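You operate a simulated robot arm through the tools that you are given. There is no shell and no other tool. Be economical: measure what you need, move in short steps, check, and stop when the job is done.

You run a simulated robot arm. Do the job below in one go: nothing can be reset, and whatever is moved stays where it is left.

JOB
Set the size knob to 220 ml, run hot water into the glass jug, stand it aside, switch off.
Fine: the jug moves by its handle and ends on the worktop by the tank; the machine switch ends off.

Only the result counts: the job must be done as asked and must still hold three seconds after the hand-in. Knocking over, shifting, dropping, spilling or breaking anything else fails it.

ROBOT AND FRAMES
A 7-joint arm with a two-finger parallel gripper, fixed in place. Base frame: the origin is at the foot of the arm, x ahead of it, y to its left, z up. Readings come in cm, rad, newtons and seconds.
With the tool pointing down near the work surface it reaches from about 42 to 90 cm from the base axis. Its first joint turns from -2.007 to 2.007 rad. Payload 3.91 kg.
The tool frame sits at the grasp point between the pads (the TCP): z along the fingers, y along the line on which they close. The tips reach 3 cm beyond it. The gripper opens to 11 cm. The fingers are 2 cm wide and 1 cm thick; the gripper's body (4.8 by 11.2 cm) begins 5.5 cm behind the TCP.
Orientation is that of the tool frame in the base frame, as [roll, pitch, yaw] about the fixed x, y, z axes, in that order (R = Rz(yaw) Ry(pitch) Rx(roll)). With the fingers straight down and closing along the base's y, the tool's x points along the base's -x, its y along +y and its z along -z.

CONTROLS
- The arm moves only by the tool play_rows. Its argument "series" is a list of rows, each an object of numbers (a shift or turn left out is 0, a gripper value left out holds the last): "tx", "ty", "tz": the shift along the tool's x, y, z in units of 250 mm (1.0 is 250 mm); "rx", "ry", "rz": the turn, a rotation vector about the tool's x, y, z in units of 180 degrees (1.0 is 180 degrees). In form: [{"tx": .., "ty": .., "tz": .., "rx": .., "ry": .., "rz": ..}, ...]. A call has 1 to 8 rows; each row is the pose to reach, as a shift and turn from the pose commanded when the call began, along the tool's axes at that moment. "gripper" is the opening, from 0 (shut) to 1 (fully open), set as the call begins (left out, the last holds). A call with a number of a shift or a turn outside -1 to 1 is refused whole. Rows are played at 5 a second. More than 5 cm and 0.15 rad between two rows, or a gripper value outside its range, and nothing of the call is played. Where a pose cannot be reached the arm comes as near as it can. A force on the tool above 40 N (or 10 N above the force at the start of the call, whichever is more), or a blocked arm, ends the call early, and 0.2 s more pass. Each finger travels about 15.3 cm/s and halts on what it meets, pressing with about 37 N; the grip force reading is that of the motor and also rises with nothing between the fingers. The clock runs only during rows and for 0.2 s after the last one: add rows that repeat a pose to give the fingers time. The reply holds the time, the measured pose of the TCP, the force on the tool along the base axes, the opening and the grip force, in the units named above and with some noise, with the torque about the TCP (base axes, N m) and any sound that the robot's microphone picked up.
- Cameras (640 x 400 px; columns grow to the right, rows downward): "scene" is fixed at [4.77, 65.11, 149.12]; the picture's right is [-0.73, -0.69, 0.00], its down [-0.28, 0.29, -0.92] and it looks along [0.63, -0.67, -0.40] (base axes); focal length 340 px, centre (320, 200). "wrist" rides on the gripper at [7.2, 1.7, -10.3] in the tool frame; the picture's right is [-0.23, 0.97, 0.00], its down [-0.76, -0.18, -0.62] and it looks along [-0.61, -0.14, 0.78] (tool axes); focal length 222 px, centre (320, 200). There is no depth. A picture from a camera that has moved, and an enlarged one, comes with that camera's place and axes in the base frame and with its lens.
- snapshot(camera): a new picture of that camera. No time passes.
- lift_body(by): slides the trunk up (or, below 0, down) by that many cm; the arm rides with it, the base frame stays. It gives what a move gives, with no picture.
- zoom(camera, box): a new picture of the part [left, top, right, bottom] of that camera's present view, enlarged. No time passes.
- close_job(): hands the job in; it is judged then, once.

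Go step by step. Nothing tells you positions but the pictures and the camera data: compare them with the known pose of the tool, close in by small moves and look again before you grip or let go. The budget is 120 turns and 76 pictures, counting those below and the enlarged ones. Unless the task says otherwise, let go and move clear before handing in.

The tools are called after "Request:" by a JSON object that holds its "name" and its "arguments". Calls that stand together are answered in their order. play_rows: Moves the arm, as the interface text tells. Its arguments: {"type":"object","properties":{"series":{"type":"array"},"gripper":{"type":"number"}},"required":["series"]} The other tools are called the same way: lift_body (by) slides the trunk up or down; snapshot (camera) takes a picture; zoom (camera, box) takes an enlarged picture of a part of a camera's view; close_job () hands the job in.

At the start:

```text
clock: 0.0
tool_pos: [53.38, 7.9, 130.22]
tcp_rot: [3.141, -0.001, -3.139]
wrist_force: [0.5, -0.3, -0.1]
ft_torque: [-0.02, 0.0, -0.01]
gripper_width: 10.99
grip_force: 0.1
trunk travel left (down, up): [-92.5, 6.5]
```

scene: 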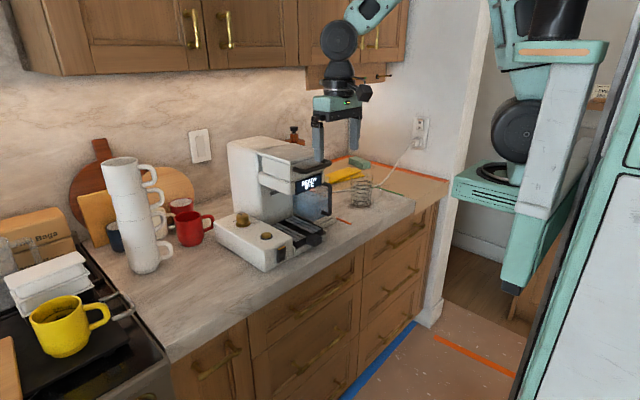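
wrist: 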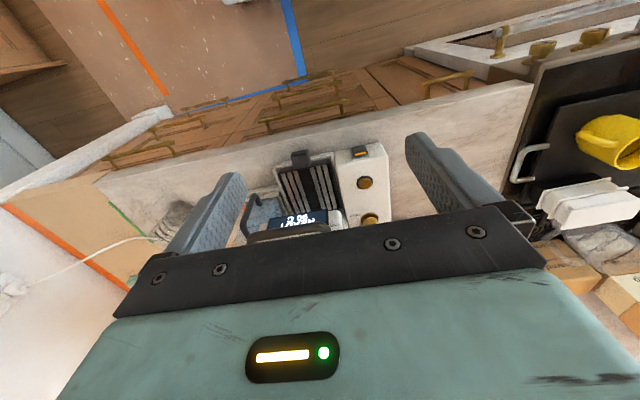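

I see a coffee-machine-like device on the worktop with a side panel carrying two brass knobs, and a glass jug near it. I'll zoom in first to identify the parts.

Request:
{"name": "zoom", "arguments": {"camera": "scene", "box": [200, 120, 360, 280]}}

Request:
{"name": "zoom", "arguments": {"camera": "wrist", "box": [220, 130, 420, 255]}}

Request:
{"name": "zoom", "arguments": {"camera": "scene", "box": [270, 150, 350, 200]}}

```text
2.50 times, centred on (280, 200) of scene
camera zoom: at [4.77, 65.11, 149.12], right [-0.73, -0.69, 0.0], down [-0.28, 0.29, -0.92], along [0.63, -0.67, -0.4], focal length 851 px, centre (420, 200)
```

zoom: 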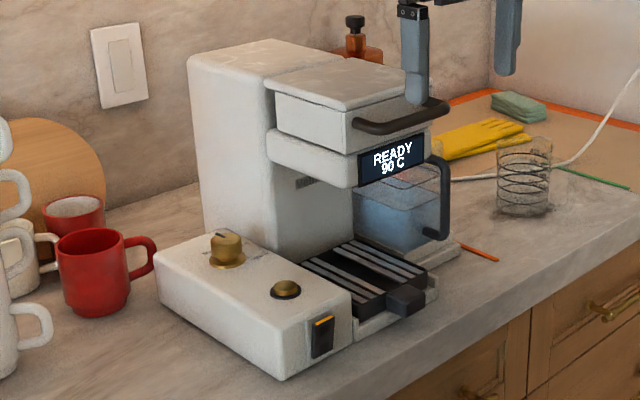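

```text
3.20 times, centred on (320, 192) of wrist
camera zoom: at [46.24, 9.82, 140.66], right [0.23, 0.97, 0.0], down [0.76, -0.18, 0.62], along [0.61, -0.14, -0.78], focal length 711 px, centre (320, 224)
```

zoom: 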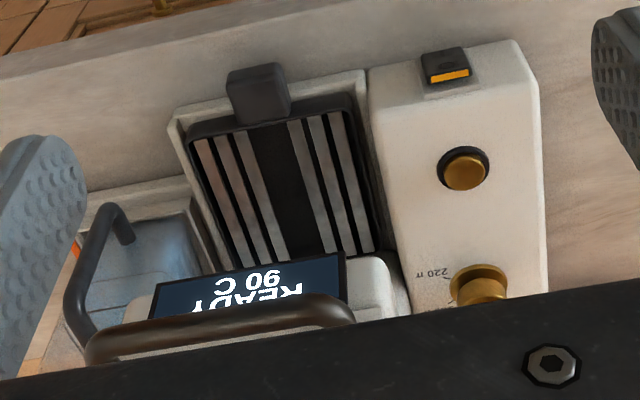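

```text
8.00 times, centred on (310, 175) of scene
camera zoom: at [4.77, 65.11, 149.12], right [-0.73, -0.69, 0.0], down [-0.28, 0.29, -0.92], along [0.63, -0.67, -0.4], focal length 2722 px, centre (400, 400)
```

zoom: 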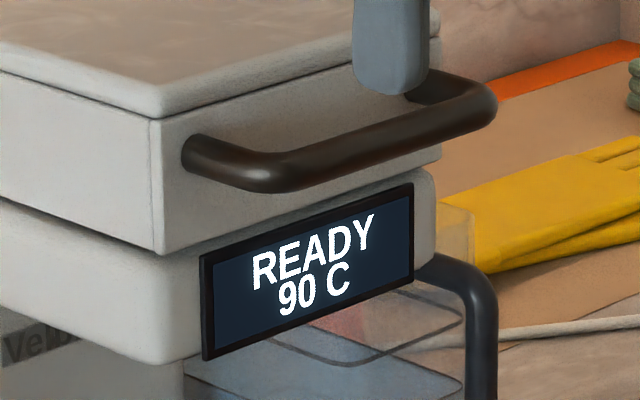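

The panel has a knob at about (86,13,102), a brass button at (75,13,101) and a rocker switch at (68.5,13,97.5). I still need to tell which vessel is the jug, so I'll move the tool sideways for a better view.

Request:
{"name": "play_rows", "arguments": {"series": [{"ty": -0.2}, {"ty": -0.4}, {"ty": -0.6}, {"ty": -0.8}, {"ty": -0.8}]}}

Request:
{"name": "snapshot", "arguments": {"camera": "wrist"}}

Request:
{"name": "zoom", "arguments": {"camera": "scene", "box": [290, 130, 400, 240]}}

```text
clock: 1.2
tool_pos: [53.25, -12.12, 130.1]
tcp_rot: [-3.141, 0.0, -3.141]
wrist_force: [-0.7, -0.5, -0.6]
ft_torque: [0.0, 0.02, -0.02]
gripper_width: 10.96
grip_force: 0.1
trunk travel left (down, up): [-92.5, 6.5]
```

```text
70 pictures are left
camera wrist: at [46.04, -10.25, 140.5], right [0.23, 0.97, 0.0], down [0.76, -0.18, 0.62], along [0.61, -0.14, -0.78], focal length 222 px, centre (320, 200)
```

wrist: 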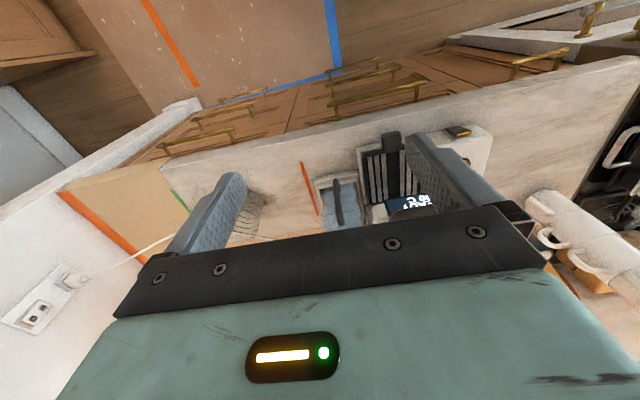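

```text
3.64 times, centred on (345, 185) of scene
camera zoom: at [4.77, 65.11, 149.12], right [-0.73, -0.69, 0.0], down [-0.28, 0.29, -0.92], along [0.63, -0.67, -0.4], focal length 1237 px, centre (229, 254)
```

zoom: 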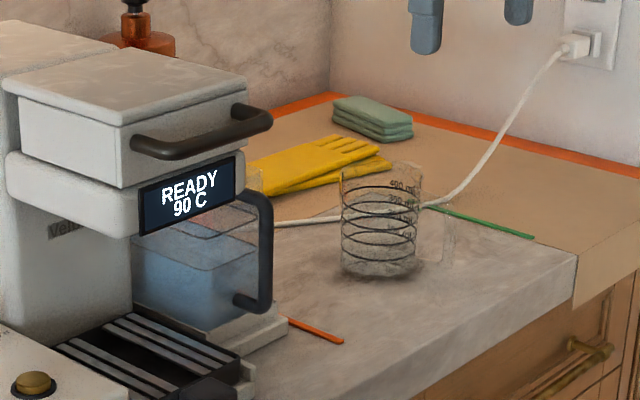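

The graduated glass beside the tank (about (77,-36)) is the jug and its handle is faint; the blue box is the tank. I'll go above the jug for a clear look.

Request:
{"name": "play_rows", "arguments": {"series": [{"ty": -0.19, "tx": -0.04}, {"ty": -0.38, "tx": -0.1}, {"ty": -0.57, "tx": -0.16}, {"ty": -0.72, "tx": -0.24}, {"ty": -0.72, "tx": -0.24}]}}

Request:
{"name": "snapshot", "arguments": {"camera": "wrist"}}

Request:
{"name": "zoom", "arguments": {"camera": "scene", "box": [340, 160, 390, 215]}}

```text
clock: 2.4
tool_pos: [59.26, -29.99, 130.24]
tcp_rot: [3.141, -0.003, -3.141]
wrist_force: [0.7, -0.3, 0.7]
ft_torque: [0.03, -0.01, 0.01]
gripper_width: 11.0
grip_force: 0.2
trunk travel left (down, up): [-92.5, 6.5]
```

```text
68 pictures are left
camera wrist: at [52.17, -28.2, 140.63], right [0.23, 0.97, 0.0], down [0.76, -0.18, 0.62], along [0.61, -0.14, -0.78], focal length 222 px, centre (320, 200)
```

wrist: 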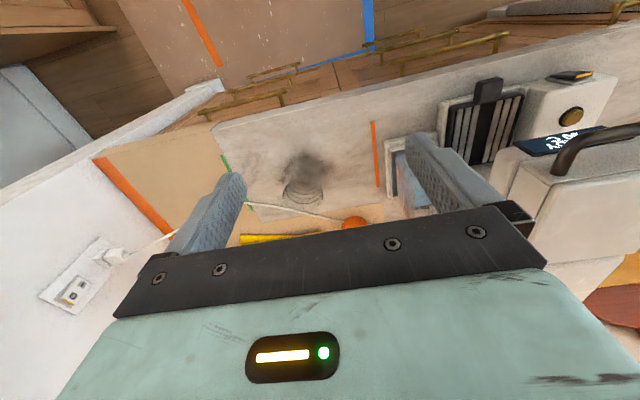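

```text
7.27 times, centred on (365, 188) of scene
camera zoom: at [4.77, 65.11, 149.12], right [-0.73, -0.69, 0.0], down [-0.28, 0.29, -0.92], along [0.63, -0.67, -0.4], focal length 2475 px, centre (-7, 291)
```

zoom: 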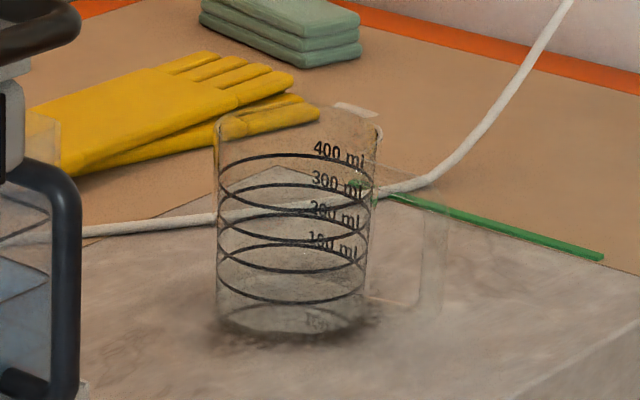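

I see the jug with its glass handle, and the orange and green strips beside it. I'll zoom the wrist view for exact geometry.

Request:
{"name": "zoom", "arguments": {"camera": "wrist", "box": [210, 110, 450, 240]}}

Request:
{"name": "zoom", "arguments": {"camera": "wrist", "box": [260, 140, 350, 215]}}

```text
2.67 times, centred on (330, 175) of wrist
camera zoom: at [52.17, -28.2, 140.63], right [0.23, 0.97, 0.0], down [0.76, -0.18, 0.62], along [0.61, -0.14, -0.78], focal length 592 px, centre (293, 267)
```

zoom: 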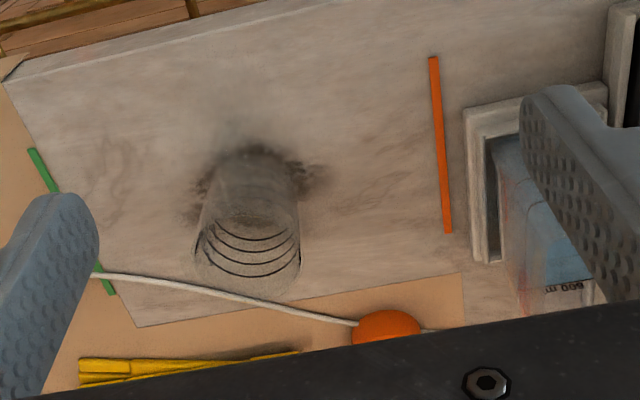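

```text
5.33 times, centred on (305, 178) of wrist
camera zoom: at [52.17, -28.2, 140.63], right [0.23, 0.97, 0.0], down [0.76, -0.18, 0.62], along [0.61, -0.14, -0.78], focal length 1185 px, centre (400, 320)
```

zoom: 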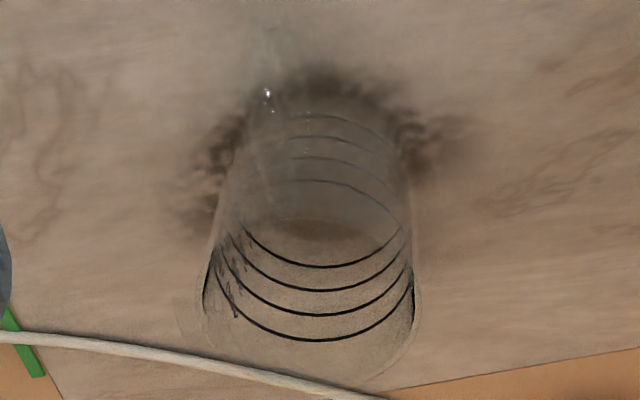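

The jug sits at about (78.4,-37.5) with worktop z≈94, and its handle points toward the robot. Knob first: I'll go above the panel to read the scale.

Request:
{"name": "play_rows", "arguments": {"series": [{"tz": -0.16}, {"ty": 0.18, "tz": -0.2}, {"ty": 0.37, "tz": -0.2}, {"ty": 0.56, "tz": -0.2}, {"ty": 0.75, "tz": -0.2}, {"ty": 0.94, "tz": -0.2}, {"ty": 0.94, "tz": -0.2, "tx": -0.1}]}}

Request:
{"name": "play_rows", "arguments": {"series": [{"ty": 0.18}, {"ty": 0.37}, {"ty": 0.56}, {"ty": 0.75}, {"ty": 0.86, "tx": -0.1}, {"ty": 0.86, "tx": -0.2}, {"ty": 0.86, "tx": -0.2}]}}

Request:
{"name": "snapshot", "arguments": {"camera": "wrist"}}

```text
clock: 4.0
tool_pos: [61.77, -6.29, 135.49]
tcp_rot: [3.14, 0.0, -3.139]
wrist_force: [-0.4, -0.9, 0.2]
ft_torque: [-0.01, -0.04, -0.03]
gripper_width: 11.01
grip_force: 0.0
trunk travel left (down, up): [-92.5, 6.5]
```

```text
clock: 5.6
tool_pos: [66.86, 15.0, 135.28]
tcp_rot: [3.141, -0.001, -3.14]
wrist_force: [-0.3, 0.5, -0.4]
ft_torque: [0.02, 0.01, -0.01]
gripper_width: 10.99
grip_force: 0.1
trunk travel left (down, up): [-92.5, 6.5]
```

```text
64 pictures are left
camera wrist: at [59.63, 16.92, 145.59], right [0.23, 0.97, 0.0], down [0.76, -0.18, 0.62], along [0.61, -0.14, -0.78], focal length 222 px, centre (320, 200)
```

wrist: 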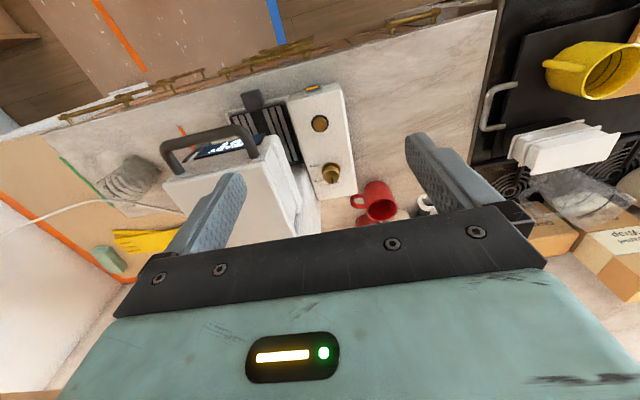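

Request:
{"name": "zoom", "arguments": {"camera": "wrist", "box": [290, 145, 370, 205]}}

Request:
{"name": "zoom", "arguments": {"camera": "wrist", "box": [150, 70, 390, 220]}}

Request:
{"name": "zoom", "arguments": {"camera": "scene", "box": [225, 200, 285, 250]}}

```text
6.67 times, centred on (330, 175) of wrist
camera zoom: at [59.63, 16.92, 145.59], right [0.23, 0.97, 0.0], down [0.76, -0.18, 0.62], along [0.61, -0.14, -0.78], focal length 1481 px, centre (253, 367)
```

zoom: 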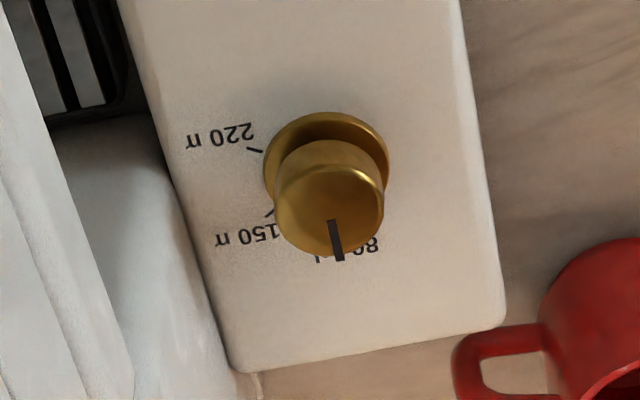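

```text
2.67 times, centred on (270, 145) of wrist
camera zoom: at [59.63, 16.92, 145.59], right [0.23, 0.97, 0.0], down [0.76, -0.18, 0.62], along [0.61, -0.14, -0.78], focal length 592 px, centre (453, 347)
```

zoom: 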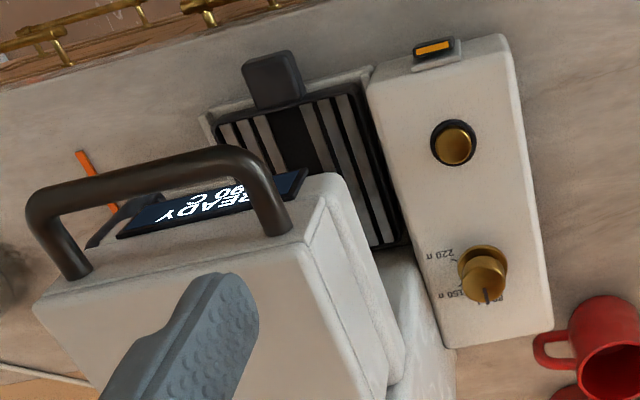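

```text
8.00 times, centred on (255, 225) of scene
camera zoom: at [4.77, 65.11, 149.12], right [-0.73, -0.69, 0.0], down [-0.28, 0.29, -0.92], along [0.63, -0.67, -0.4], focal length 2722 px, centre (840, 0)
```

zoom: 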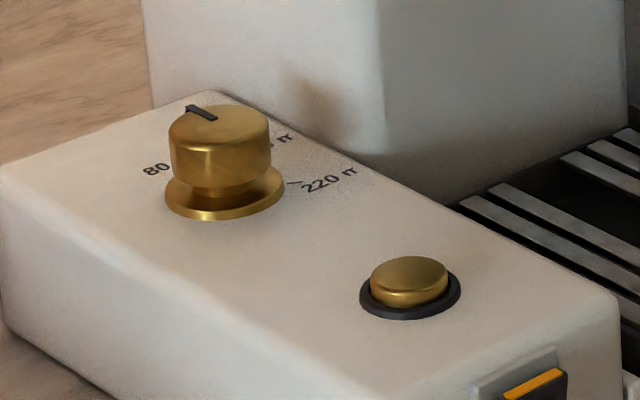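

The dial shows 80 / 150 / 220 about 60° apart, with the pointer at 80 (pointing +x). It needs 120° clockwise seen from above, and I'll do that in two 60° strokes to stay clear of the machine column. First I turn the gripper and lower it in front.

Request:
{"name": "play_rows", "arguments": {"series": [{"rz": 0.0475}, {"rz": 0.095}, {"rz": 0.1425}, {"rz": 0.19}, {"rz": 0.2375}, {"rz": 0.285}, {"rz": 0.3333}, {"rz": 0.3333}], "gripper": 0.55}}

Request:
{"name": "play_rows", "arguments": {"series": [{"tz": 0.18}, {"tz": 0.36}, {"tz": 0.54}, {"tz": 0.72}, {"tz": 0.9}, {"tz": 0.98}, {"tz": 0.98}]}}

Request:
{"name": "snapshot", "arguments": {"camera": "scene"}}

Request:
{"name": "snapshot", "arguments": {"camera": "wrist"}}

```text
refused: row 7 steps farther than a row can; nothing moved
```

```text
clock: 7.2
tool_pos: [67.03, 15.08, 110.88]
tcp_rot: [-3.141, -0.001, 3.14]
wrist_force: [0.5, -0.7, 0.3]
ft_torque: [0.02, 0.0, 0.0]
gripper_width: 10.98
grip_force: 0.1
trunk travel left (down, up): [-92.5, 6.5]
```

```text
60 pictures are left
```

scene: 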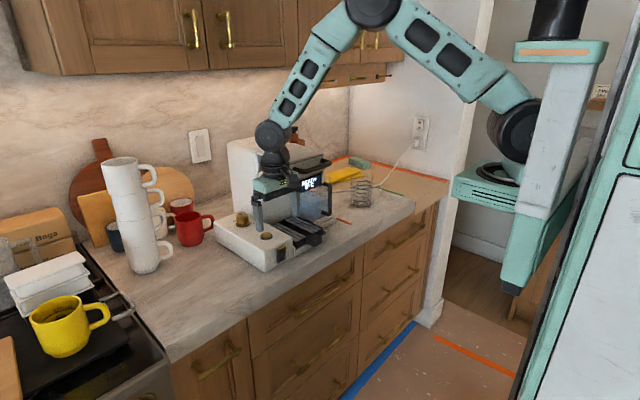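

```text
59 pictures are left
camera wrist: at [59.74, 16.9, 121.18], right [0.23, 0.97, 0.0], down [0.76, -0.18, 0.62], along [0.61, -0.14, -0.78], focal length 222 px, centre (320, 200)
```

wrist: 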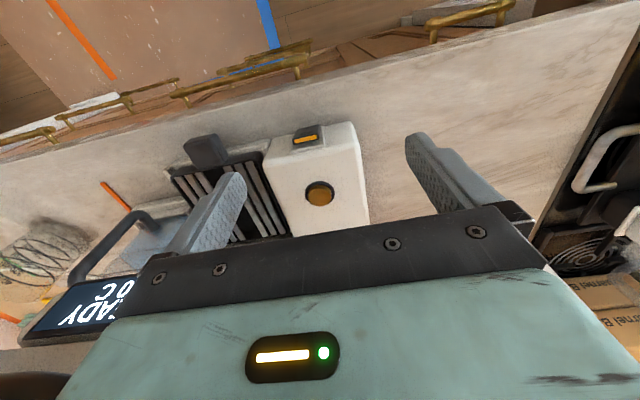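

Lowered cleanly in front of the panel, gripper still unturned. Now I turn 60° and narrow the opening.

Request:
{"name": "play_rows", "arguments": {"series": [{"rz": 0.0}, {"rz": 0.047}, {"rz": 0.094}, {"rz": 0.141}, {"rz": 0.188}, {"rz": 0.235}, {"rz": 0.282}, {"rz": 0.329}], "gripper": 0.55}}

```text
clock: 9.0
tool_pos: [66.86, 14.94, 110.81]
tcp_rot: [3.141, 0.001, 2.107]
wrist_force: [0.0, 0.0, -0.6]
ft_torque: [0.0, -0.01, 0.0]
gripper_width: 6.05
grip_force: 0.1
trunk travel left (down, up): [-92.5, 6.5]
```

Request:
{"name": "play_rows", "arguments": {"series": [{"tx": -0.09, "ty": 0.13}, {"tx": -0.18, "ty": 0.26}, {"tx": -0.27, "ty": 0.39}, {"tx": -0.36, "ty": 0.52}, {"tx": -0.456, "ty": 0.648}, {"tx": -0.456, "ty": 0.648}]}}

Request:
{"name": "snapshot", "arguments": {"camera": "wrist"}}

Request:
{"name": "zoom", "arguments": {"camera": "scene", "box": [200, 110, 320, 260]}}

```text
clock: 10.4
tool_pos: [86.83, 13.6, 110.8]
tcp_rot: [-3.139, -0.001, 2.107]
wrist_force: [0.4, 0.4, -0.1]
ft_torque: [0.05, 0.03, 0.0]
gripper_width: 6.05
grip_force: 0.2
trunk travel left (down, up): [-92.5, 6.5]
```

```text
58 pictures are left
camera wrist: at [84.65, 20.82, 121.19], right [0.95, 0.3, 0.0], down [0.24, -0.74, 0.62], along [0.19, -0.59, -0.78], focal length 222 px, centre (320, 200)
```

wrist: 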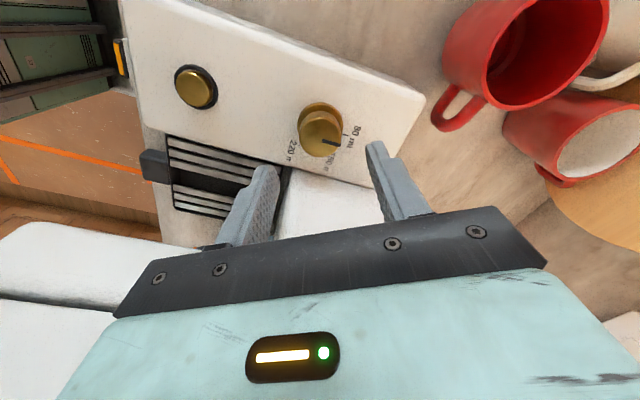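

```text
2.67 times, centred on (260, 185) of scene
camera zoom: at [4.77, 65.11, 149.12], right [-0.73, -0.69, 0.0], down [-0.28, 0.29, -0.92], along [0.63, -0.67, -0.4], focal length 907 px, centre (480, 240)
```

zoom: 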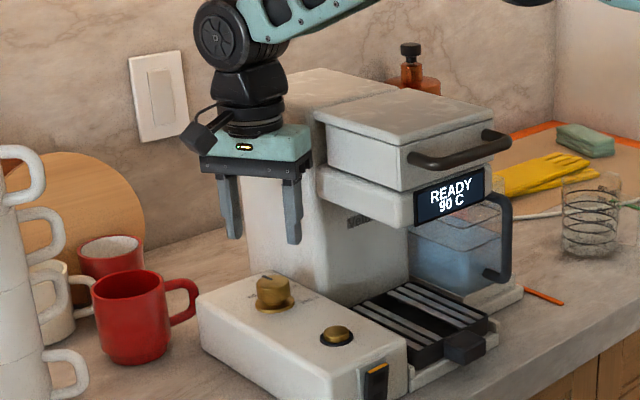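

The TCP sits right over the knob (≈(86.9,13.6)). I'll descend and close.

Request:
{"name": "play_rows", "arguments": {"series": [{"tz": 0.13}, {"tz": 0.22}, {"tz": 0.262}, {"tz": 0.262}]}}

Request:
{"name": "snapshot", "arguments": {"camera": "wrist"}}

```text
clock: 11.4
tool_pos: [86.7, 13.43, 104.24]
tcp_rot: [3.141, -0.002, 2.106]
wrist_force: [0.3, -0.4, 0.5]
ft_torque: [-0.02, 0.02, 0.0]
gripper_width: 6.07
grip_force: 0.0
trunk travel left (down, up): [-92.5, 6.5]
```

```text
56 pictures are left
camera wrist: at [84.6, 20.6, 114.54], right [0.95, 0.3, 0.0], down [0.24, -0.75, 0.62], along [0.19, -0.59, -0.78], focal length 222 px, centre (320, 200)
```

wrist: 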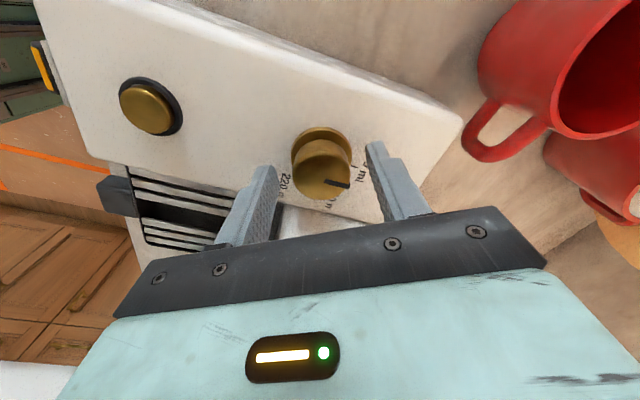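

Request:
{"name": "play_rows", "arguments": {"series": [{}, {}, {}], "gripper": 0}}

Request:
{"name": "play_rows", "arguments": {"series": [{"rz": 0.047}, {"rz": 0.094}, {"rz": 0.141}, {"rz": 0.188}, {"rz": 0.235}, {"rz": 0.282}, {"rz": 0.329}, {"rz": 0.3333}]}}

Request:
{"name": "snapshot", "arguments": {"camera": "wrist"}}

```text
clock: 12.2
tool_pos: [86.76, 13.37, 104.25]
tcp_rot: [-3.14, 0.0, 2.108]
wrist_force: [1.9, -0.1, 0.5]
ft_torque: [0.06, -0.1, 0.01]
gripper_width: 3.72
grip_force: 36.9
trunk travel left (down, up): [-92.5, 6.5]
```

```text
clock: 14.0
tool_pos: [86.96, 13.46, 104.17]
tcp_rot: [3.141, 0.0, 1.057]
wrist_force: [25.7, -4.3, 0.4]
ft_torque: [-0.39, -0.26, 0.06]
gripper_width: 3.74
grip_force: 37.3
trunk travel left (down, up): [-92.5, 6.5]
```

```text
55 pictures are left
camera wrist: at [91.99, 18.96, 114.57], right [0.74, -0.68, 0.0], down [-0.53, -0.58, 0.62], along [-0.42, -0.46, -0.78], focal length 222 px, centre (320, 200)
```

wrist: 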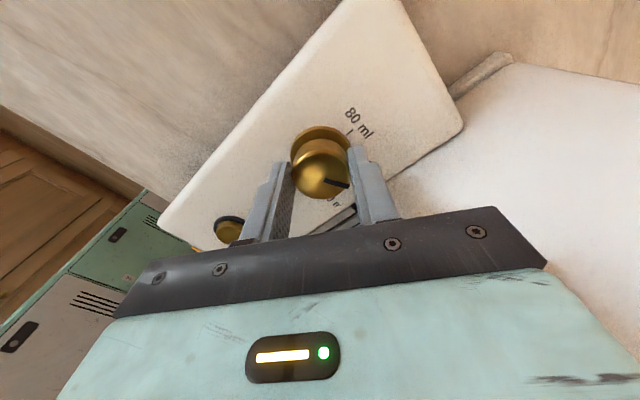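

The knob turned with the fingers. I release, swing back 60° and repeat with a slightly corrected centre.

Request:
{"name": "play_rows", "arguments": {"series": [{}, {}, {"tz": -0.1}, {"tz": -0.13}], "gripper": 0.55}}

Request:
{"name": "zoom", "arguments": {"camera": "wrist", "box": [240, 80, 420, 200]}}

Request:
{"name": "play_rows", "arguments": {"series": [{"rz": -0.047}, {"rz": -0.094}, {"rz": -0.141}, {"rz": -0.188}, {"rz": -0.235}, {"rz": -0.282}, {"rz": -0.329}, {"rz": -0.3333}]}}

Request:
{"name": "zoom", "arguments": {"camera": "wrist", "box": [240, 80, 420, 200]}}

```text
clock: 15.0
tool_pos: [86.67, 13.55, 107.47]
tcp_rot: [-3.141, 0.0, 1.062]
wrist_force: [-0.8, -0.3, -0.1]
ft_torque: [0.01, 0.01, 0.01]
gripper_width: 6.06
grip_force: 0.2
trunk travel left (down, up): [-92.5, 6.5]
```

```text
3.33 times, centred on (330, 140) of wrist
camera zoom: at [91.75, 19.13, 117.86], right [0.74, -0.67, 0.0], down [-0.53, -0.58, 0.62], along [-0.42, -0.46, -0.78], focal length 740 px, centre (287, 400)
```

zoom: 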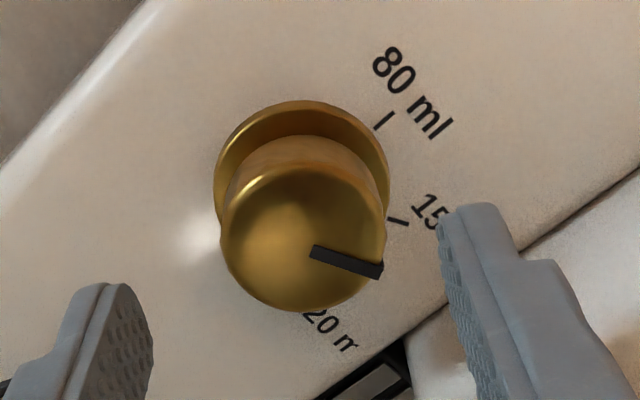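

```text
clock: 16.8
tool_pos: [86.74, 13.61, 107.46]
tcp_rot: [-3.142, 0.0, 2.111]
wrist_force: [0.3, 0.1, -0.2]
ft_torque: [0.0, 0.01, -0.01]
gripper_width: 6.06
grip_force: 0.1
trunk travel left (down, up): [-92.5, 6.5]
```

```text
3.33 times, centred on (330, 140) of wrist
camera zoom: at [84.47, 20.75, 117.85], right [0.95, 0.3, 0.0], down [0.24, -0.74, 0.62], along [0.19, -0.59, -0.78], focal length 740 px, centre (287, 400)
```

zoom: 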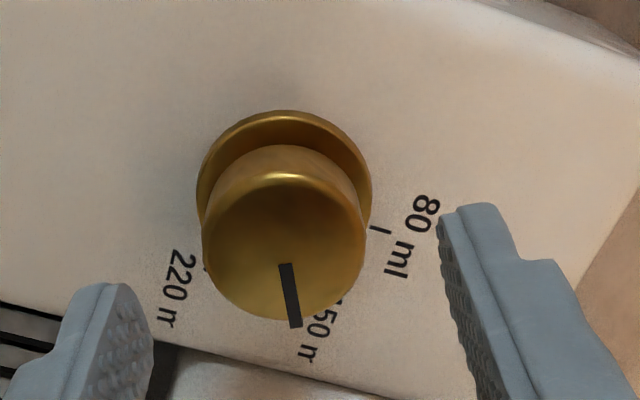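

The pointer is at 150 now; tick geometry gives the knob centre as (87.0,13.15). I'll shift by that small correction and make the second stroke.

Request:
{"name": "play_rows", "arguments": {"series": [{"tx": -0.018, "ty": 0.002}, {"tx": -0.018, "ty": 0.002, "tz": 0.08}, {"tx": -0.018, "ty": 0.002, "tz": 0.13}, {"tx": -0.018, "ty": 0.002, "tz": 0.13}]}}

Request:
{"name": "play_rows", "arguments": {"series": [{}, {}, {}], "gripper": 0}}

Request:
{"name": "play_rows", "arguments": {"series": [{"rz": 0.047}, {"rz": 0.094}, {"rz": 0.141}, {"rz": 0.188}, {"rz": 0.235}, {"rz": 0.282}, {"rz": 0.329}, {"rz": 0.329}]}}

Request:
{"name": "play_rows", "arguments": {"series": [{}, {}, {"tz": -0.1}, {"tz": -0.13}], "gripper": 0.55}}

Request:
{"name": "zoom", "arguments": {"camera": "wrist", "box": [240, 80, 420, 200]}}

```text
clock: 17.8
tool_pos: [86.95, 13.06, 104.29]
tcp_rot: [3.141, 0.001, 2.108]
wrist_force: [0.6, -0.3, -0.1]
ft_torque: [0.0, 0.0, -0.01]
gripper_width: 6.05
grip_force: 0.0
trunk travel left (down, up): [-92.5, 6.5]
```

```text
clock: 18.6
tool_pos: [86.83, 13.11, 104.29]
tcp_rot: [-3.139, 0.0, 2.107]
wrist_force: [-15.5, -7.4, 1.9]
ft_torque: [-0.06, 0.62, 0.01]
gripper_width: 3.75
grip_force: 36.8
trunk travel left (down, up): [-92.5, 6.5]
```

```text
clock: 20.4
tool_pos: [87.01, 13.39, 104.26]
tcp_rot: [3.141, -0.004, 1.074]
wrist_force: [-6.6, 5.6, -5.4]
ft_torque: [0.75, -0.03, 0.36]
gripper_width: 3.76
grip_force: 36.7
trunk travel left (down, up): [-92.5, 6.5]
```

```text
clock: 21.4
tool_pos: [86.87, 13.19, 107.42]
tcp_rot: [-3.141, 0.0, 1.072]
wrist_force: [0.0, 0.1, 0.9]
ft_torque: [0.01, -0.02, -0.02]
gripper_width: 6.03
grip_force: 0.0
trunk travel left (down, up): [-92.5, 6.5]
```

```text
3.33 times, centred on (330, 140) of wrist
camera zoom: at [91.9, 18.83, 117.84], right [0.75, -0.66, 0.0], down [-0.52, -0.58, 0.62], along [-0.41, -0.47, -0.78], focal length 740 px, centre (287, 400)
```

zoom: 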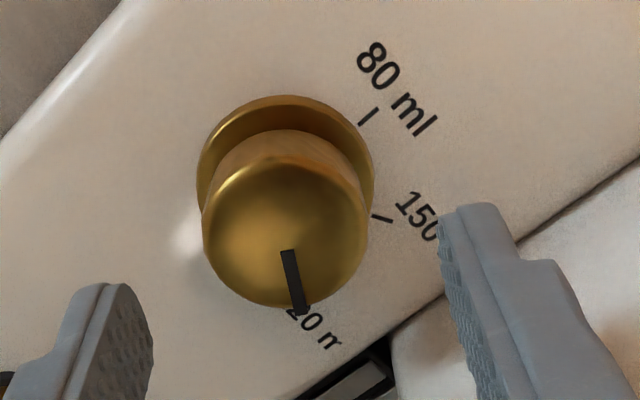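

The pointer now measures −122°, matching the 220 tick (−121°). I back out along the panel and turn the gripper back.

Request:
{"name": "play_rows", "arguments": {"series": [{"tz": -0.12}, {"tx": -0.06, "ty": -0.16, "tz": -0.12}, {"tx": -0.12, "ty": -0.33, "tz": -0.12}, {"tx": -0.19, "ty": -0.49, "tz": -0.12}, {"tx": -0.26, "ty": -0.65, "tz": -0.12}, {"tx": -0.352, "ty": -0.81, "tz": -0.12}, {"tx": -0.352, "ty": -0.81, "tz": -0.12}]}}

Request:
{"name": "zoom", "arguments": {"camera": "scene", "box": [225, 200, 285, 250]}}

Request:
{"name": "play_rows", "arguments": {"series": [{"rz": -0.047}, {"rz": -0.094}, {"rz": -0.141}, {"rz": -0.188}, {"rz": -0.235}, {"rz": -0.282}, {"rz": -0.329}, {"rz": -0.329}]}}

Request:
{"name": "play_rows", "arguments": {"series": [{"rz": -0.047}, {"rz": -0.094}, {"rz": -0.141}, {"rz": -0.188}, {"rz": -0.235}, {"rz": -0.282}, {"rz": -0.329}, {"rz": -0.329}]}}

```text
clock: 23.0
tool_pos: [64.99, 15.14, 110.37]
tcp_rot: [-3.141, 0.0, 1.073]
wrist_force: [-0.7, 0.6, 1.7]
ft_torque: [0.01, 0.0, -0.04]
gripper_width: 6.06
grip_force: 0.0
trunk travel left (down, up): [-92.5, 6.5]
```

```text
8.00 times, centred on (255, 225) of scene
camera zoom: at [4.77, 65.11, 149.12], right [-0.73, -0.69, 0.0], down [-0.28, 0.29, -0.92], along [0.63, -0.67, -0.4], focal length 2722 px, centre (840, 0)
```

zoom: 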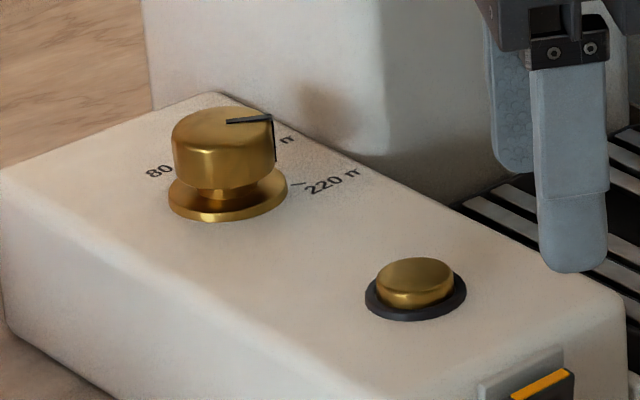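

```text
clock: 24.8
tool_pos: [64.89, 15.04, 110.48]
tcp_rot: [-3.141, 0.001, 2.11]
wrist_force: [0.3, -0.6, -0.1]
ft_torque: [0.03, -0.02, -0.01]
gripper_width: 6.06
grip_force: 0.0
trunk travel left (down, up): [-92.5, 6.5]
```

```text
clock: 26.6
tool_pos: [65.04, 15.16, 110.49]
tcp_rot: [-3.14, -0.001, -3.14]
wrist_force: [-0.9, 0.2, 0.1]
ft_torque: [-0.02, 0.03, 0.0]
gripper_width: 6.07
grip_force: 0.1
trunk travel left (down, up): [-92.5, 6.5]
```

The dial reads 220. Next I need the spout geometry, so I retreat to the front and tilt the gripper 45° to look horizontally under the head.

Request:
{"name": "play_rows", "arguments": {"series": [{"tx": 0.18}, {"tx": 0.36}, {"tx": 0.54}, {"tx": 0.6, "ty": -0.15}, {"tx": 0.6, "ty": -0.33}, {"tx": 0.6, "ty": -0.5}, {"tx": 0.6, "ty": -0.6}, {"tx": 0.6, "ty": -0.6}]}}

Request:
{"name": "play_rows", "arguments": {"series": [{"ry": -0.042, "tz": 0.1}, {"ry": -0.084, "tz": 0.2}, {"ry": -0.126, "tz": 0.3}, {"ry": -0.168, "tz": 0.4}, {"ry": -0.21, "tz": 0.45}, {"ry": -0.25, "tz": 0.5}, {"ry": -0.25, "tz": 0.5}]}}

Request:
{"name": "snapshot", "arguments": {"camera": "wrist"}}

Request:
{"name": "snapshot", "arguments": {"camera": "scene"}}

```text
clock: 28.4
tool_pos: [50.02, -0.13, 110.56]
tcp_rot: [3.141, -0.001, -3.14]
wrist_force: [0.0, -0.4, 0.2]
ft_torque: [0.0, 0.01, 0.03]
gripper_width: 6.04
grip_force: 0.0
trunk travel left (down, up): [-92.5, 6.5]
```

```text
clock: 30.0
tool_pos: [49.91, 0.17, 97.94]
tcp_rot: [3.141, 0.788, -3.14]
wrist_force: [0.4, 0.3, -0.2]
ft_torque: [-0.03, 0.03, 0.01]
gripper_width: 6.04
grip_force: 0.2
out of reach, approached as far as the arm can: row 2, 3, 4, 5
trunk travel left (down, up): [-92.5, 6.5]
```

```text
50 pictures are left
camera wrist: at [37.63, 1.79, 100.19], right [0.16, 0.97, 0.16], down [0.1, -0.18, 0.98], along [0.98, -0.14, -0.12], focal length 222 px, centre (320, 200)
```

wrist: 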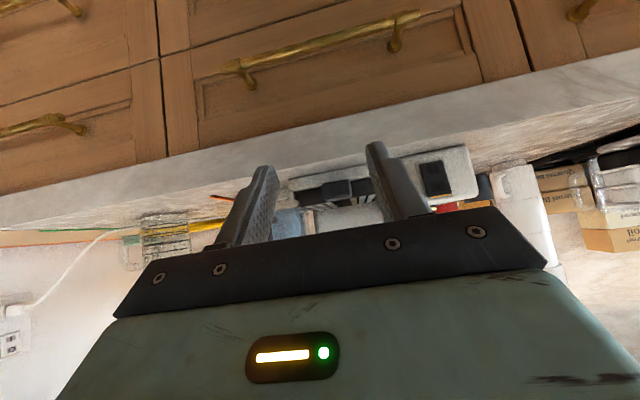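

```text
49 pictures are left
```

scene: 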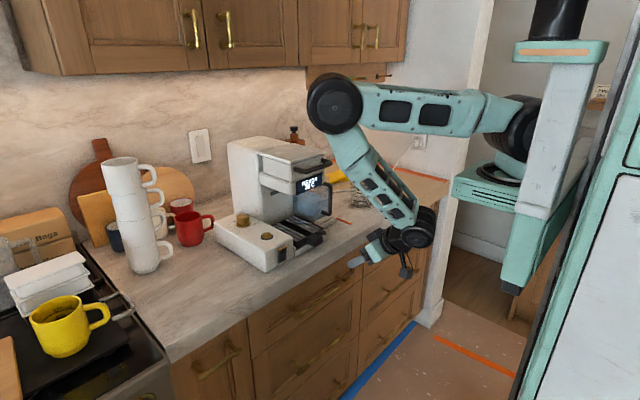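

The wrist view is upside-down (image bottom is up). I raise and close in so the machine sits in the unobstructed part.

Request:
{"name": "play_rows", "arguments": {"series": [{"tx": -0.1, "tz": -0.02, "ty": 0.04}, {"tx": -0.22, "tz": -0.04, "ty": 0.08}, {"tx": -0.34, "tz": -0.057, "ty": 0.16}, {"tx": -0.34, "tz": -0.057, "ty": 0.16}], "gripper": 1}}

Request:
{"name": "zoom", "arguments": {"camera": "wrist", "box": [180, 80, 460, 255]}}

```text
clock: 31.0
tool_pos: [55.04, 4.15, 104.59]
tcp_rot: [3.141, 0.784, -3.14]
wrist_force: [-0.7, -0.7, -0.1]
ft_torque: [-0.01, -0.01, -0.01]
gripper_width: 10.99
grip_force: 0.0
trunk travel left (down, up): [-92.5, 6.5]
```

```text
2.29 times, centred on (320, 168) of wrist
camera zoom: at [42.67, 5.99, 106.89], right [0.16, 0.97, 0.16], down [0.1, -0.18, 0.98], along [0.98, -0.14, -0.12], focal length 508 px, centre (320, 274)
```

zoom: 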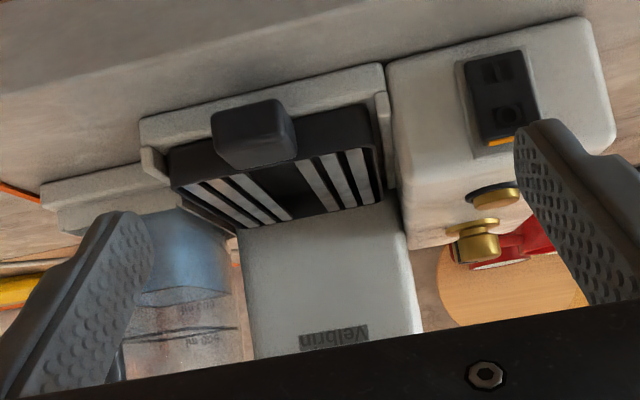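

The tray and column are clear now; the head underside is hidden above. I tilt further to look up at the spout.

Request:
{"name": "play_rows", "arguments": {"series": [{"ry": -0.042}, {"ry": -0.084}, {"ry": -0.126}, {"ry": -0.167}, {"ry": -0.167}]}}

Request:
{"name": "snapshot", "arguments": {"camera": "wrist"}}

```text
clock: 32.2
tool_pos: [54.96, 4.07, 104.82]
tcp_rot: [-3.14, 1.313, -3.14]
wrist_force: [0.5, 0.3, 0.3]
ft_torque: [0.01, 0.03, -0.02]
gripper_width: 11.02
grip_force: 0.0
trunk travel left (down, up): [-92.5, 6.5]
```

```text
47 pictures are left
camera wrist: at [43.21, 5.89, 100.57], right [0.06, 0.97, 0.22], down [-0.41, -0.18, 0.9], along [0.91, -0.14, 0.39], focal length 222 px, centre (320, 200)
```

wrist: 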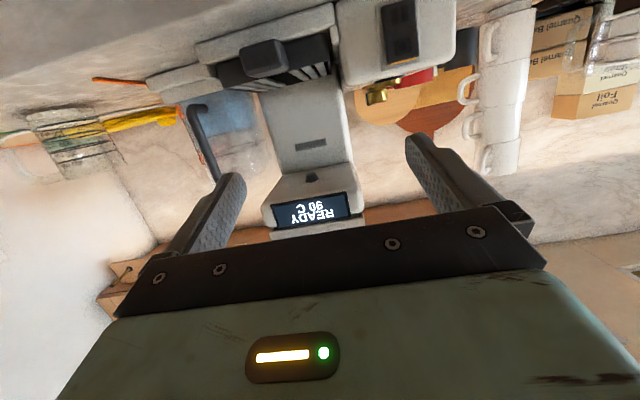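

Request:
{"name": "zoom", "arguments": {"camera": "wrist", "box": [140, 10, 400, 240]}}

```text
1.74 times, centred on (270, 125) of wrist
camera zoom: at [43.21, 5.89, 100.57], right [0.06, 0.97, 0.22], down [-0.41, -0.18, 0.9], along [0.91, -0.14, 0.39], focal length 386 px, centre (407, 330)
```

zoom: 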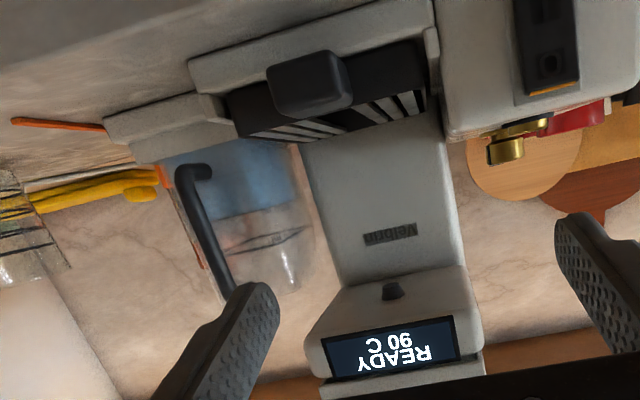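

The spout nub is at about (77.4, 0.2), tip z≈111; the grate is at z≈97, and the jug (≈11.4 cm tall) fits. Now back to 45° and over to the jug for a close look at its handle.

Request:
{"name": "play_rows", "arguments": {"series": [{"ry": 0.042}, {"ry": 0.084}, {"ry": 0.126}, {"ry": 0.167}, {"ry": 0.167}]}}

Request:
{"name": "play_rows", "arguments": {"series": [{"ty": -0.19}, {"ty": -0.38}, {"ty": -0.57}, {"ty": -0.76}, {"ty": -0.95}, {"ty": -0.97, "tz": -0.1}, {"ty": -0.97, "tz": -0.1}]}}

Request:
{"name": "play_rows", "arguments": {"series": [{"ty": -0.19}, {"ty": -0.38}, {"ty": -0.57}, {"ty": -0.68, "tx": -0.1}, {"ty": -0.68, "tx": -0.1}]}}

Request:
{"name": "snapshot", "arguments": {"camera": "wrist"}}

```text
clock: 33.4
tool_pos: [55.0, 4.16, 104.91]
tcp_rot: [3.14, 0.783, -3.141]
wrist_force: [0.5, 0.5, -0.6]
ft_torque: [0.0, -0.02, 0.02]
gripper_width: 11.0
grip_force: 0.0
trunk travel left (down, up): [-92.5, 6.5]
```

```text
clock: 35.0
tool_pos: [56.79, -22.2, 103.67]
tcp_rot: [3.141, 0.784, -3.141]
wrist_force: [0.6, -0.5, 0.1]
ft_torque: [0.01, 0.01, 0.02]
gripper_width: 11.0
grip_force: 0.0
out of reach, approached as far as the arm can: row 1, 2, 3, 4, 5, 6, 7
trunk travel left (down, up): [-92.5, 6.5]
```

```text
clock: 36.2
tool_pos: [58.44, -39.35, 105.55]
tcp_rot: [-3.14, 0.786, -3.141]
wrist_force: [0.1, 0.2, -0.3]
ft_torque: [0.01, -0.01, -0.02]
gripper_width: 11.02
grip_force: 0.0
trunk travel left (down, up): [-92.5, 6.5]
```

```text
45 pictures are left
camera wrist: at [46.1, -37.49, 107.83], right [0.16, 0.97, 0.16], down [0.1, -0.18, 0.98], along [0.98, -0.14, -0.12], focal length 222 px, centre (320, 200)
```

wrist: 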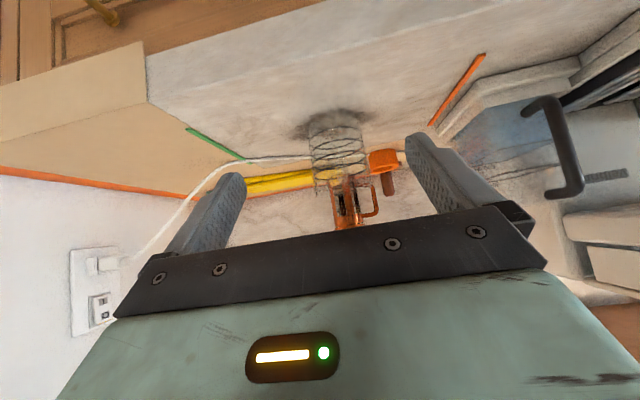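

Request:
{"name": "zoom", "arguments": {"camera": "wrist", "box": [280, 90, 400, 200]}}

```text
3.64 times, centred on (340, 145) of wrist
camera zoom: at [46.1, -37.49, 107.83], right [0.16, 0.97, 0.16], down [0.1, -0.18, 0.98], along [0.98, -0.14, -0.12], focal length 808 px, centre (247, 400)
```

zoom: 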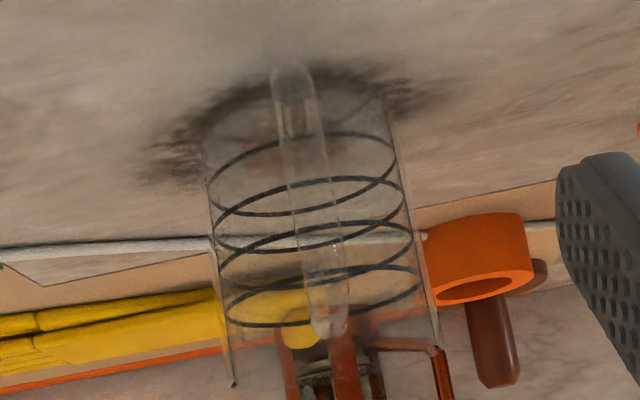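

The handle bar is a vertical glass bar at about (70.2,-38.0), z 95–103, with the jug axis at (78.3,-38.2). I move to a pre-grasp on its line and check.

Request:
{"name": "play_rows", "arguments": {"series": [{"tx": -0.1, "tz": 0.1, "ty": 0.03}, {"tx": -0.192, "tz": 0.238, "ty": 0.054}, {"tx": -0.192, "tz": 0.238, "ty": 0.054}], "gripper": 0.45}}

Request:
{"name": "snapshot", "arguments": {"camera": "wrist"}}

Request:
{"name": "zoom", "arguments": {"camera": "scene", "box": [310, 140, 410, 230]}}

```text
clock: 37.0
tool_pos: [66.36, -37.91, 104.85]
tcp_rot: [-3.141, 0.785, 3.14]
wrist_force: [0.8, 0.0, -0.4]
ft_torque: [-0.03, 0.0, -0.03]
gripper_width: 4.93
grip_force: 0.1
trunk travel left (down, up): [-92.5, 6.5]
```

```text
43 pictures are left
camera wrist: at [54.03, -36.16, 107.06], right [0.16, 0.97, 0.16], down [0.1, -0.18, 0.98], along [0.98, -0.14, -0.12], focal length 222 px, centre (320, 200)
```

wrist: 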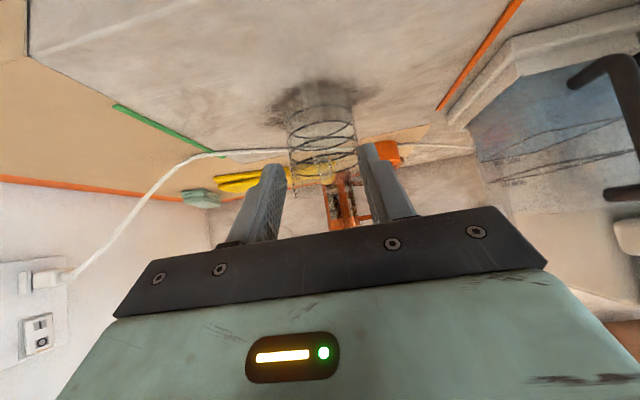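

```text
4.44 times, centred on (360, 185) of scene
camera zoom: at [4.77, 65.11, 149.12], right [-0.73, -0.69, 0.0], down [-0.28, 0.29, -0.92], along [0.63, -0.67, -0.4], focal length 1512 px, centre (142, 267)
```

zoom: 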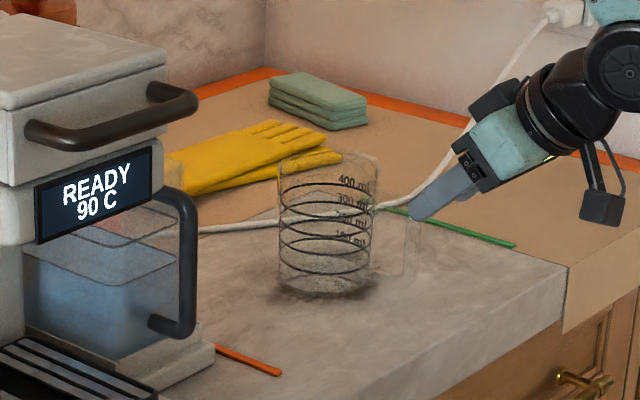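

Request:
{"name": "play_rows", "arguments": {"series": [{"tz": 0.08}, {"tz": 0.15}, {"tz": 0.22}, {"tz": 0.22}]}}

Request:
{"name": "zoom", "arguments": {"camera": "wrist", "box": [230, 50, 430, 220]}}

Request:
{"name": "zoom", "arguments": {"camera": "scene", "box": [340, 150, 400, 220]}}

```text
clock: 38.0
tool_pos: [70.11, -37.86, 100.89]
tcp_rot: [-3.141, 0.784, -3.141]
wrist_force: [0.7, -0.3, 0.7]
ft_torque: [-0.02, -0.02, 0.04]
gripper_width: 4.94
grip_force: 0.1
trunk travel left (down, up): [-92.5, 6.5]
```

```text
2.35 times, centred on (330, 135) of wrist
camera zoom: at [57.71, -36.07, 103.13], right [0.16, 0.97, 0.16], down [0.1, -0.18, 0.98], along [0.98, -0.14, -0.12], focal length 523 px, centre (296, 353)
```

zoom: 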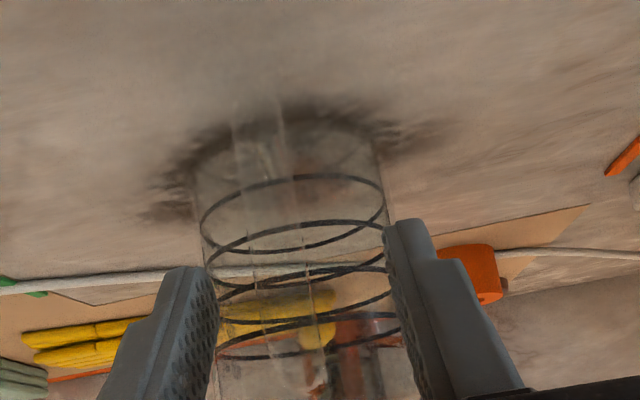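

```text
5.71 times, centred on (370, 185) of scene
camera zoom: at [4.77, 65.11, 149.12], right [-0.73, -0.69, 0.0], down [-0.28, 0.29, -0.92], along [0.63, -0.67, -0.4], focal length 1944 px, centre (34, 286)
```

zoom: 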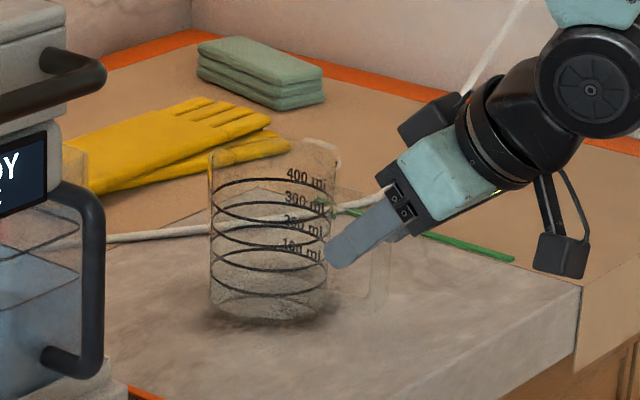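

The bar lies between the fingers, about 2 mm to one side. I correct and close.

Request:
{"name": "play_rows", "arguments": {"series": [{"ty": -0.008}, {"ty": -0.008}]}}

Request:
{"name": "play_rows", "arguments": {"series": [{}, {}, {}, {}], "gripper": 0}}

Request:
{"name": "zoom", "arguments": {"camera": "scene", "box": [340, 150, 400, 220]}}

```text
clock: 38.6
tool_pos: [69.99, -38.04, 100.96]
tcp_rot: [3.141, 0.787, -3.141]
wrist_force: [-0.3, 0.4, -0.3]
ft_torque: [-0.03, -0.03, 0.02]
gripper_width: 4.92
grip_force: 0.1
trunk travel left (down, up): [-92.5, 6.5]
```

```text
clock: 39.6
tool_pos: [69.91, -38.04, 100.97]
tcp_rot: [3.141, 0.787, -3.141]
wrist_force: [0.3, 0.0, -0.3]
ft_torque: [0.1, -0.04, 0.02]
gripper_width: 1.39
grip_force: 37.1
trunk travel left (down, up): [-92.5, 6.5]
```

```text
5.71 times, centred on (370, 185) of scene
camera zoom: at [4.77, 65.11, 149.12], right [-0.73, -0.69, 0.0], down [-0.28, 0.29, -0.92], along [0.63, -0.67, -0.4], focal length 1944 px, centre (34, 286)
```

zoom: 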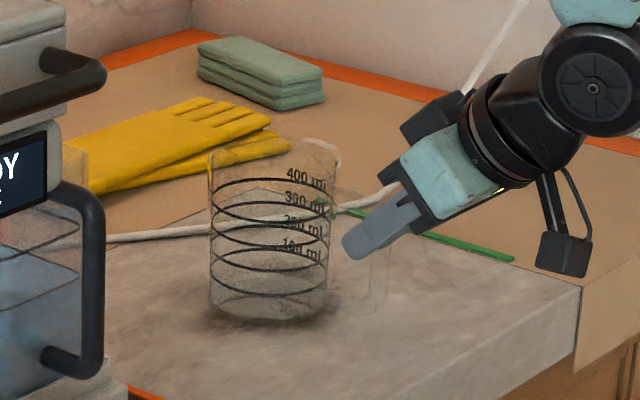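

The handle is gripped (1.4 cm). I lift slightly and check for tipping; the route to the tray goes around the front of the tank (its front is at x≈75).

Request:
{"name": "play_rows", "arguments": {"series": [{"tx": -0.014, "tz": -0.014}, {"tx": -0.028, "tz": -0.028}, {"tx": -0.06, "tz": -0.06}, {"tx": -0.06, "tz": -0.06}]}}

Request:
{"name": "zoom", "arguments": {"camera": "scene", "box": [340, 150, 400, 220]}}

```text
clock: 40.6
tool_pos: [70.09, -37.95, 102.98]
tcp_rot: [3.141, 0.784, -3.141]
wrist_force: [-0.3, 0.1, -4.0]
ft_torque: [0.01, 0.26, -0.01]
gripper_width: 1.35
grip_force: 37.0
trunk travel left (down, up): [-92.5, 6.5]
```

```text
5.71 times, centred on (370, 185) of scene
camera zoom: at [4.77, 65.11, 149.12], right [-0.73, -0.69, 0.0], down [-0.28, 0.29, -0.92], along [0.63, -0.67, -0.4], focal length 1944 px, centre (34, 286)
```

zoom: 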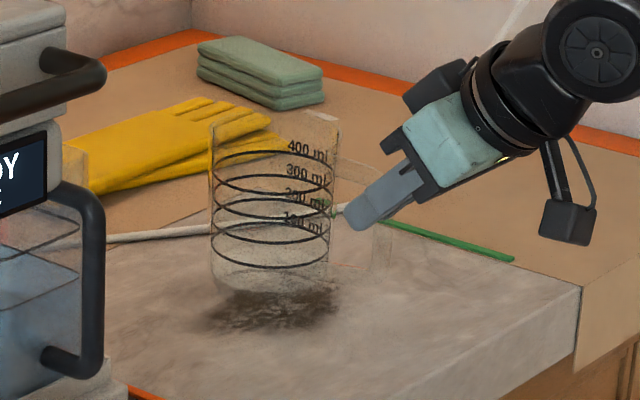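

It hangs level (≈0.4 kg). I pull back toward the robot and go across in front of the tank.

Request:
{"name": "play_rows", "arguments": {"series": [{"tx": -0.062, "tz": -0.062}, {"tx": 0.02, "tz": -0.144}, {"tx": 0.11, "tz": -0.234}, {"tx": 0.2, "tz": -0.324}, {"tx": 0.277, "tz": -0.401}, {"tx": 0.277, "tz": -0.401}]}}

Request:
{"name": "play_rows", "arguments": {"series": [{"ty": 0.12}, {"ty": 0.28}, {"ty": 0.44}, {"ty": 0.6}, {"ty": 0.76}, {"ty": 0.92}, {"ty": 0.98}, {"ty": 0.98}]}}

Request:
{"name": "snapshot", "arguments": {"camera": "scene"}}

```text
clock: 42.0
tool_pos: [57.79, -38.06, 105.46]
tcp_rot: [-3.142, 0.786, -3.14]
wrist_force: [-1.1, -0.3, -2.4]
ft_torque: [0.02, 0.24, 0.03]
gripper_width: 1.34
grip_force: 37.0
trunk travel left (down, up): [-92.5, 6.5]
```

```text
clock: 43.8
tool_pos: [59.45, -13.47, 104.29]
tcp_rot: [3.141, 0.783, 3.14]
wrist_force: [-5.0, -1.5, -3.1]
ft_torque: [0.06, 0.2, -0.25]
gripper_width: 1.38
grip_force: 37.6
out of reach, approached as far as the arm can: row 5, 6, 7, 8
trunk travel left (down, up): [-92.5, 6.5]
```

```text
37 pictures are left
```

scene: 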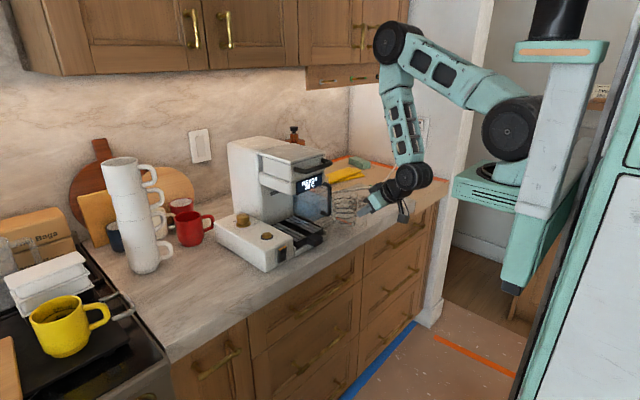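

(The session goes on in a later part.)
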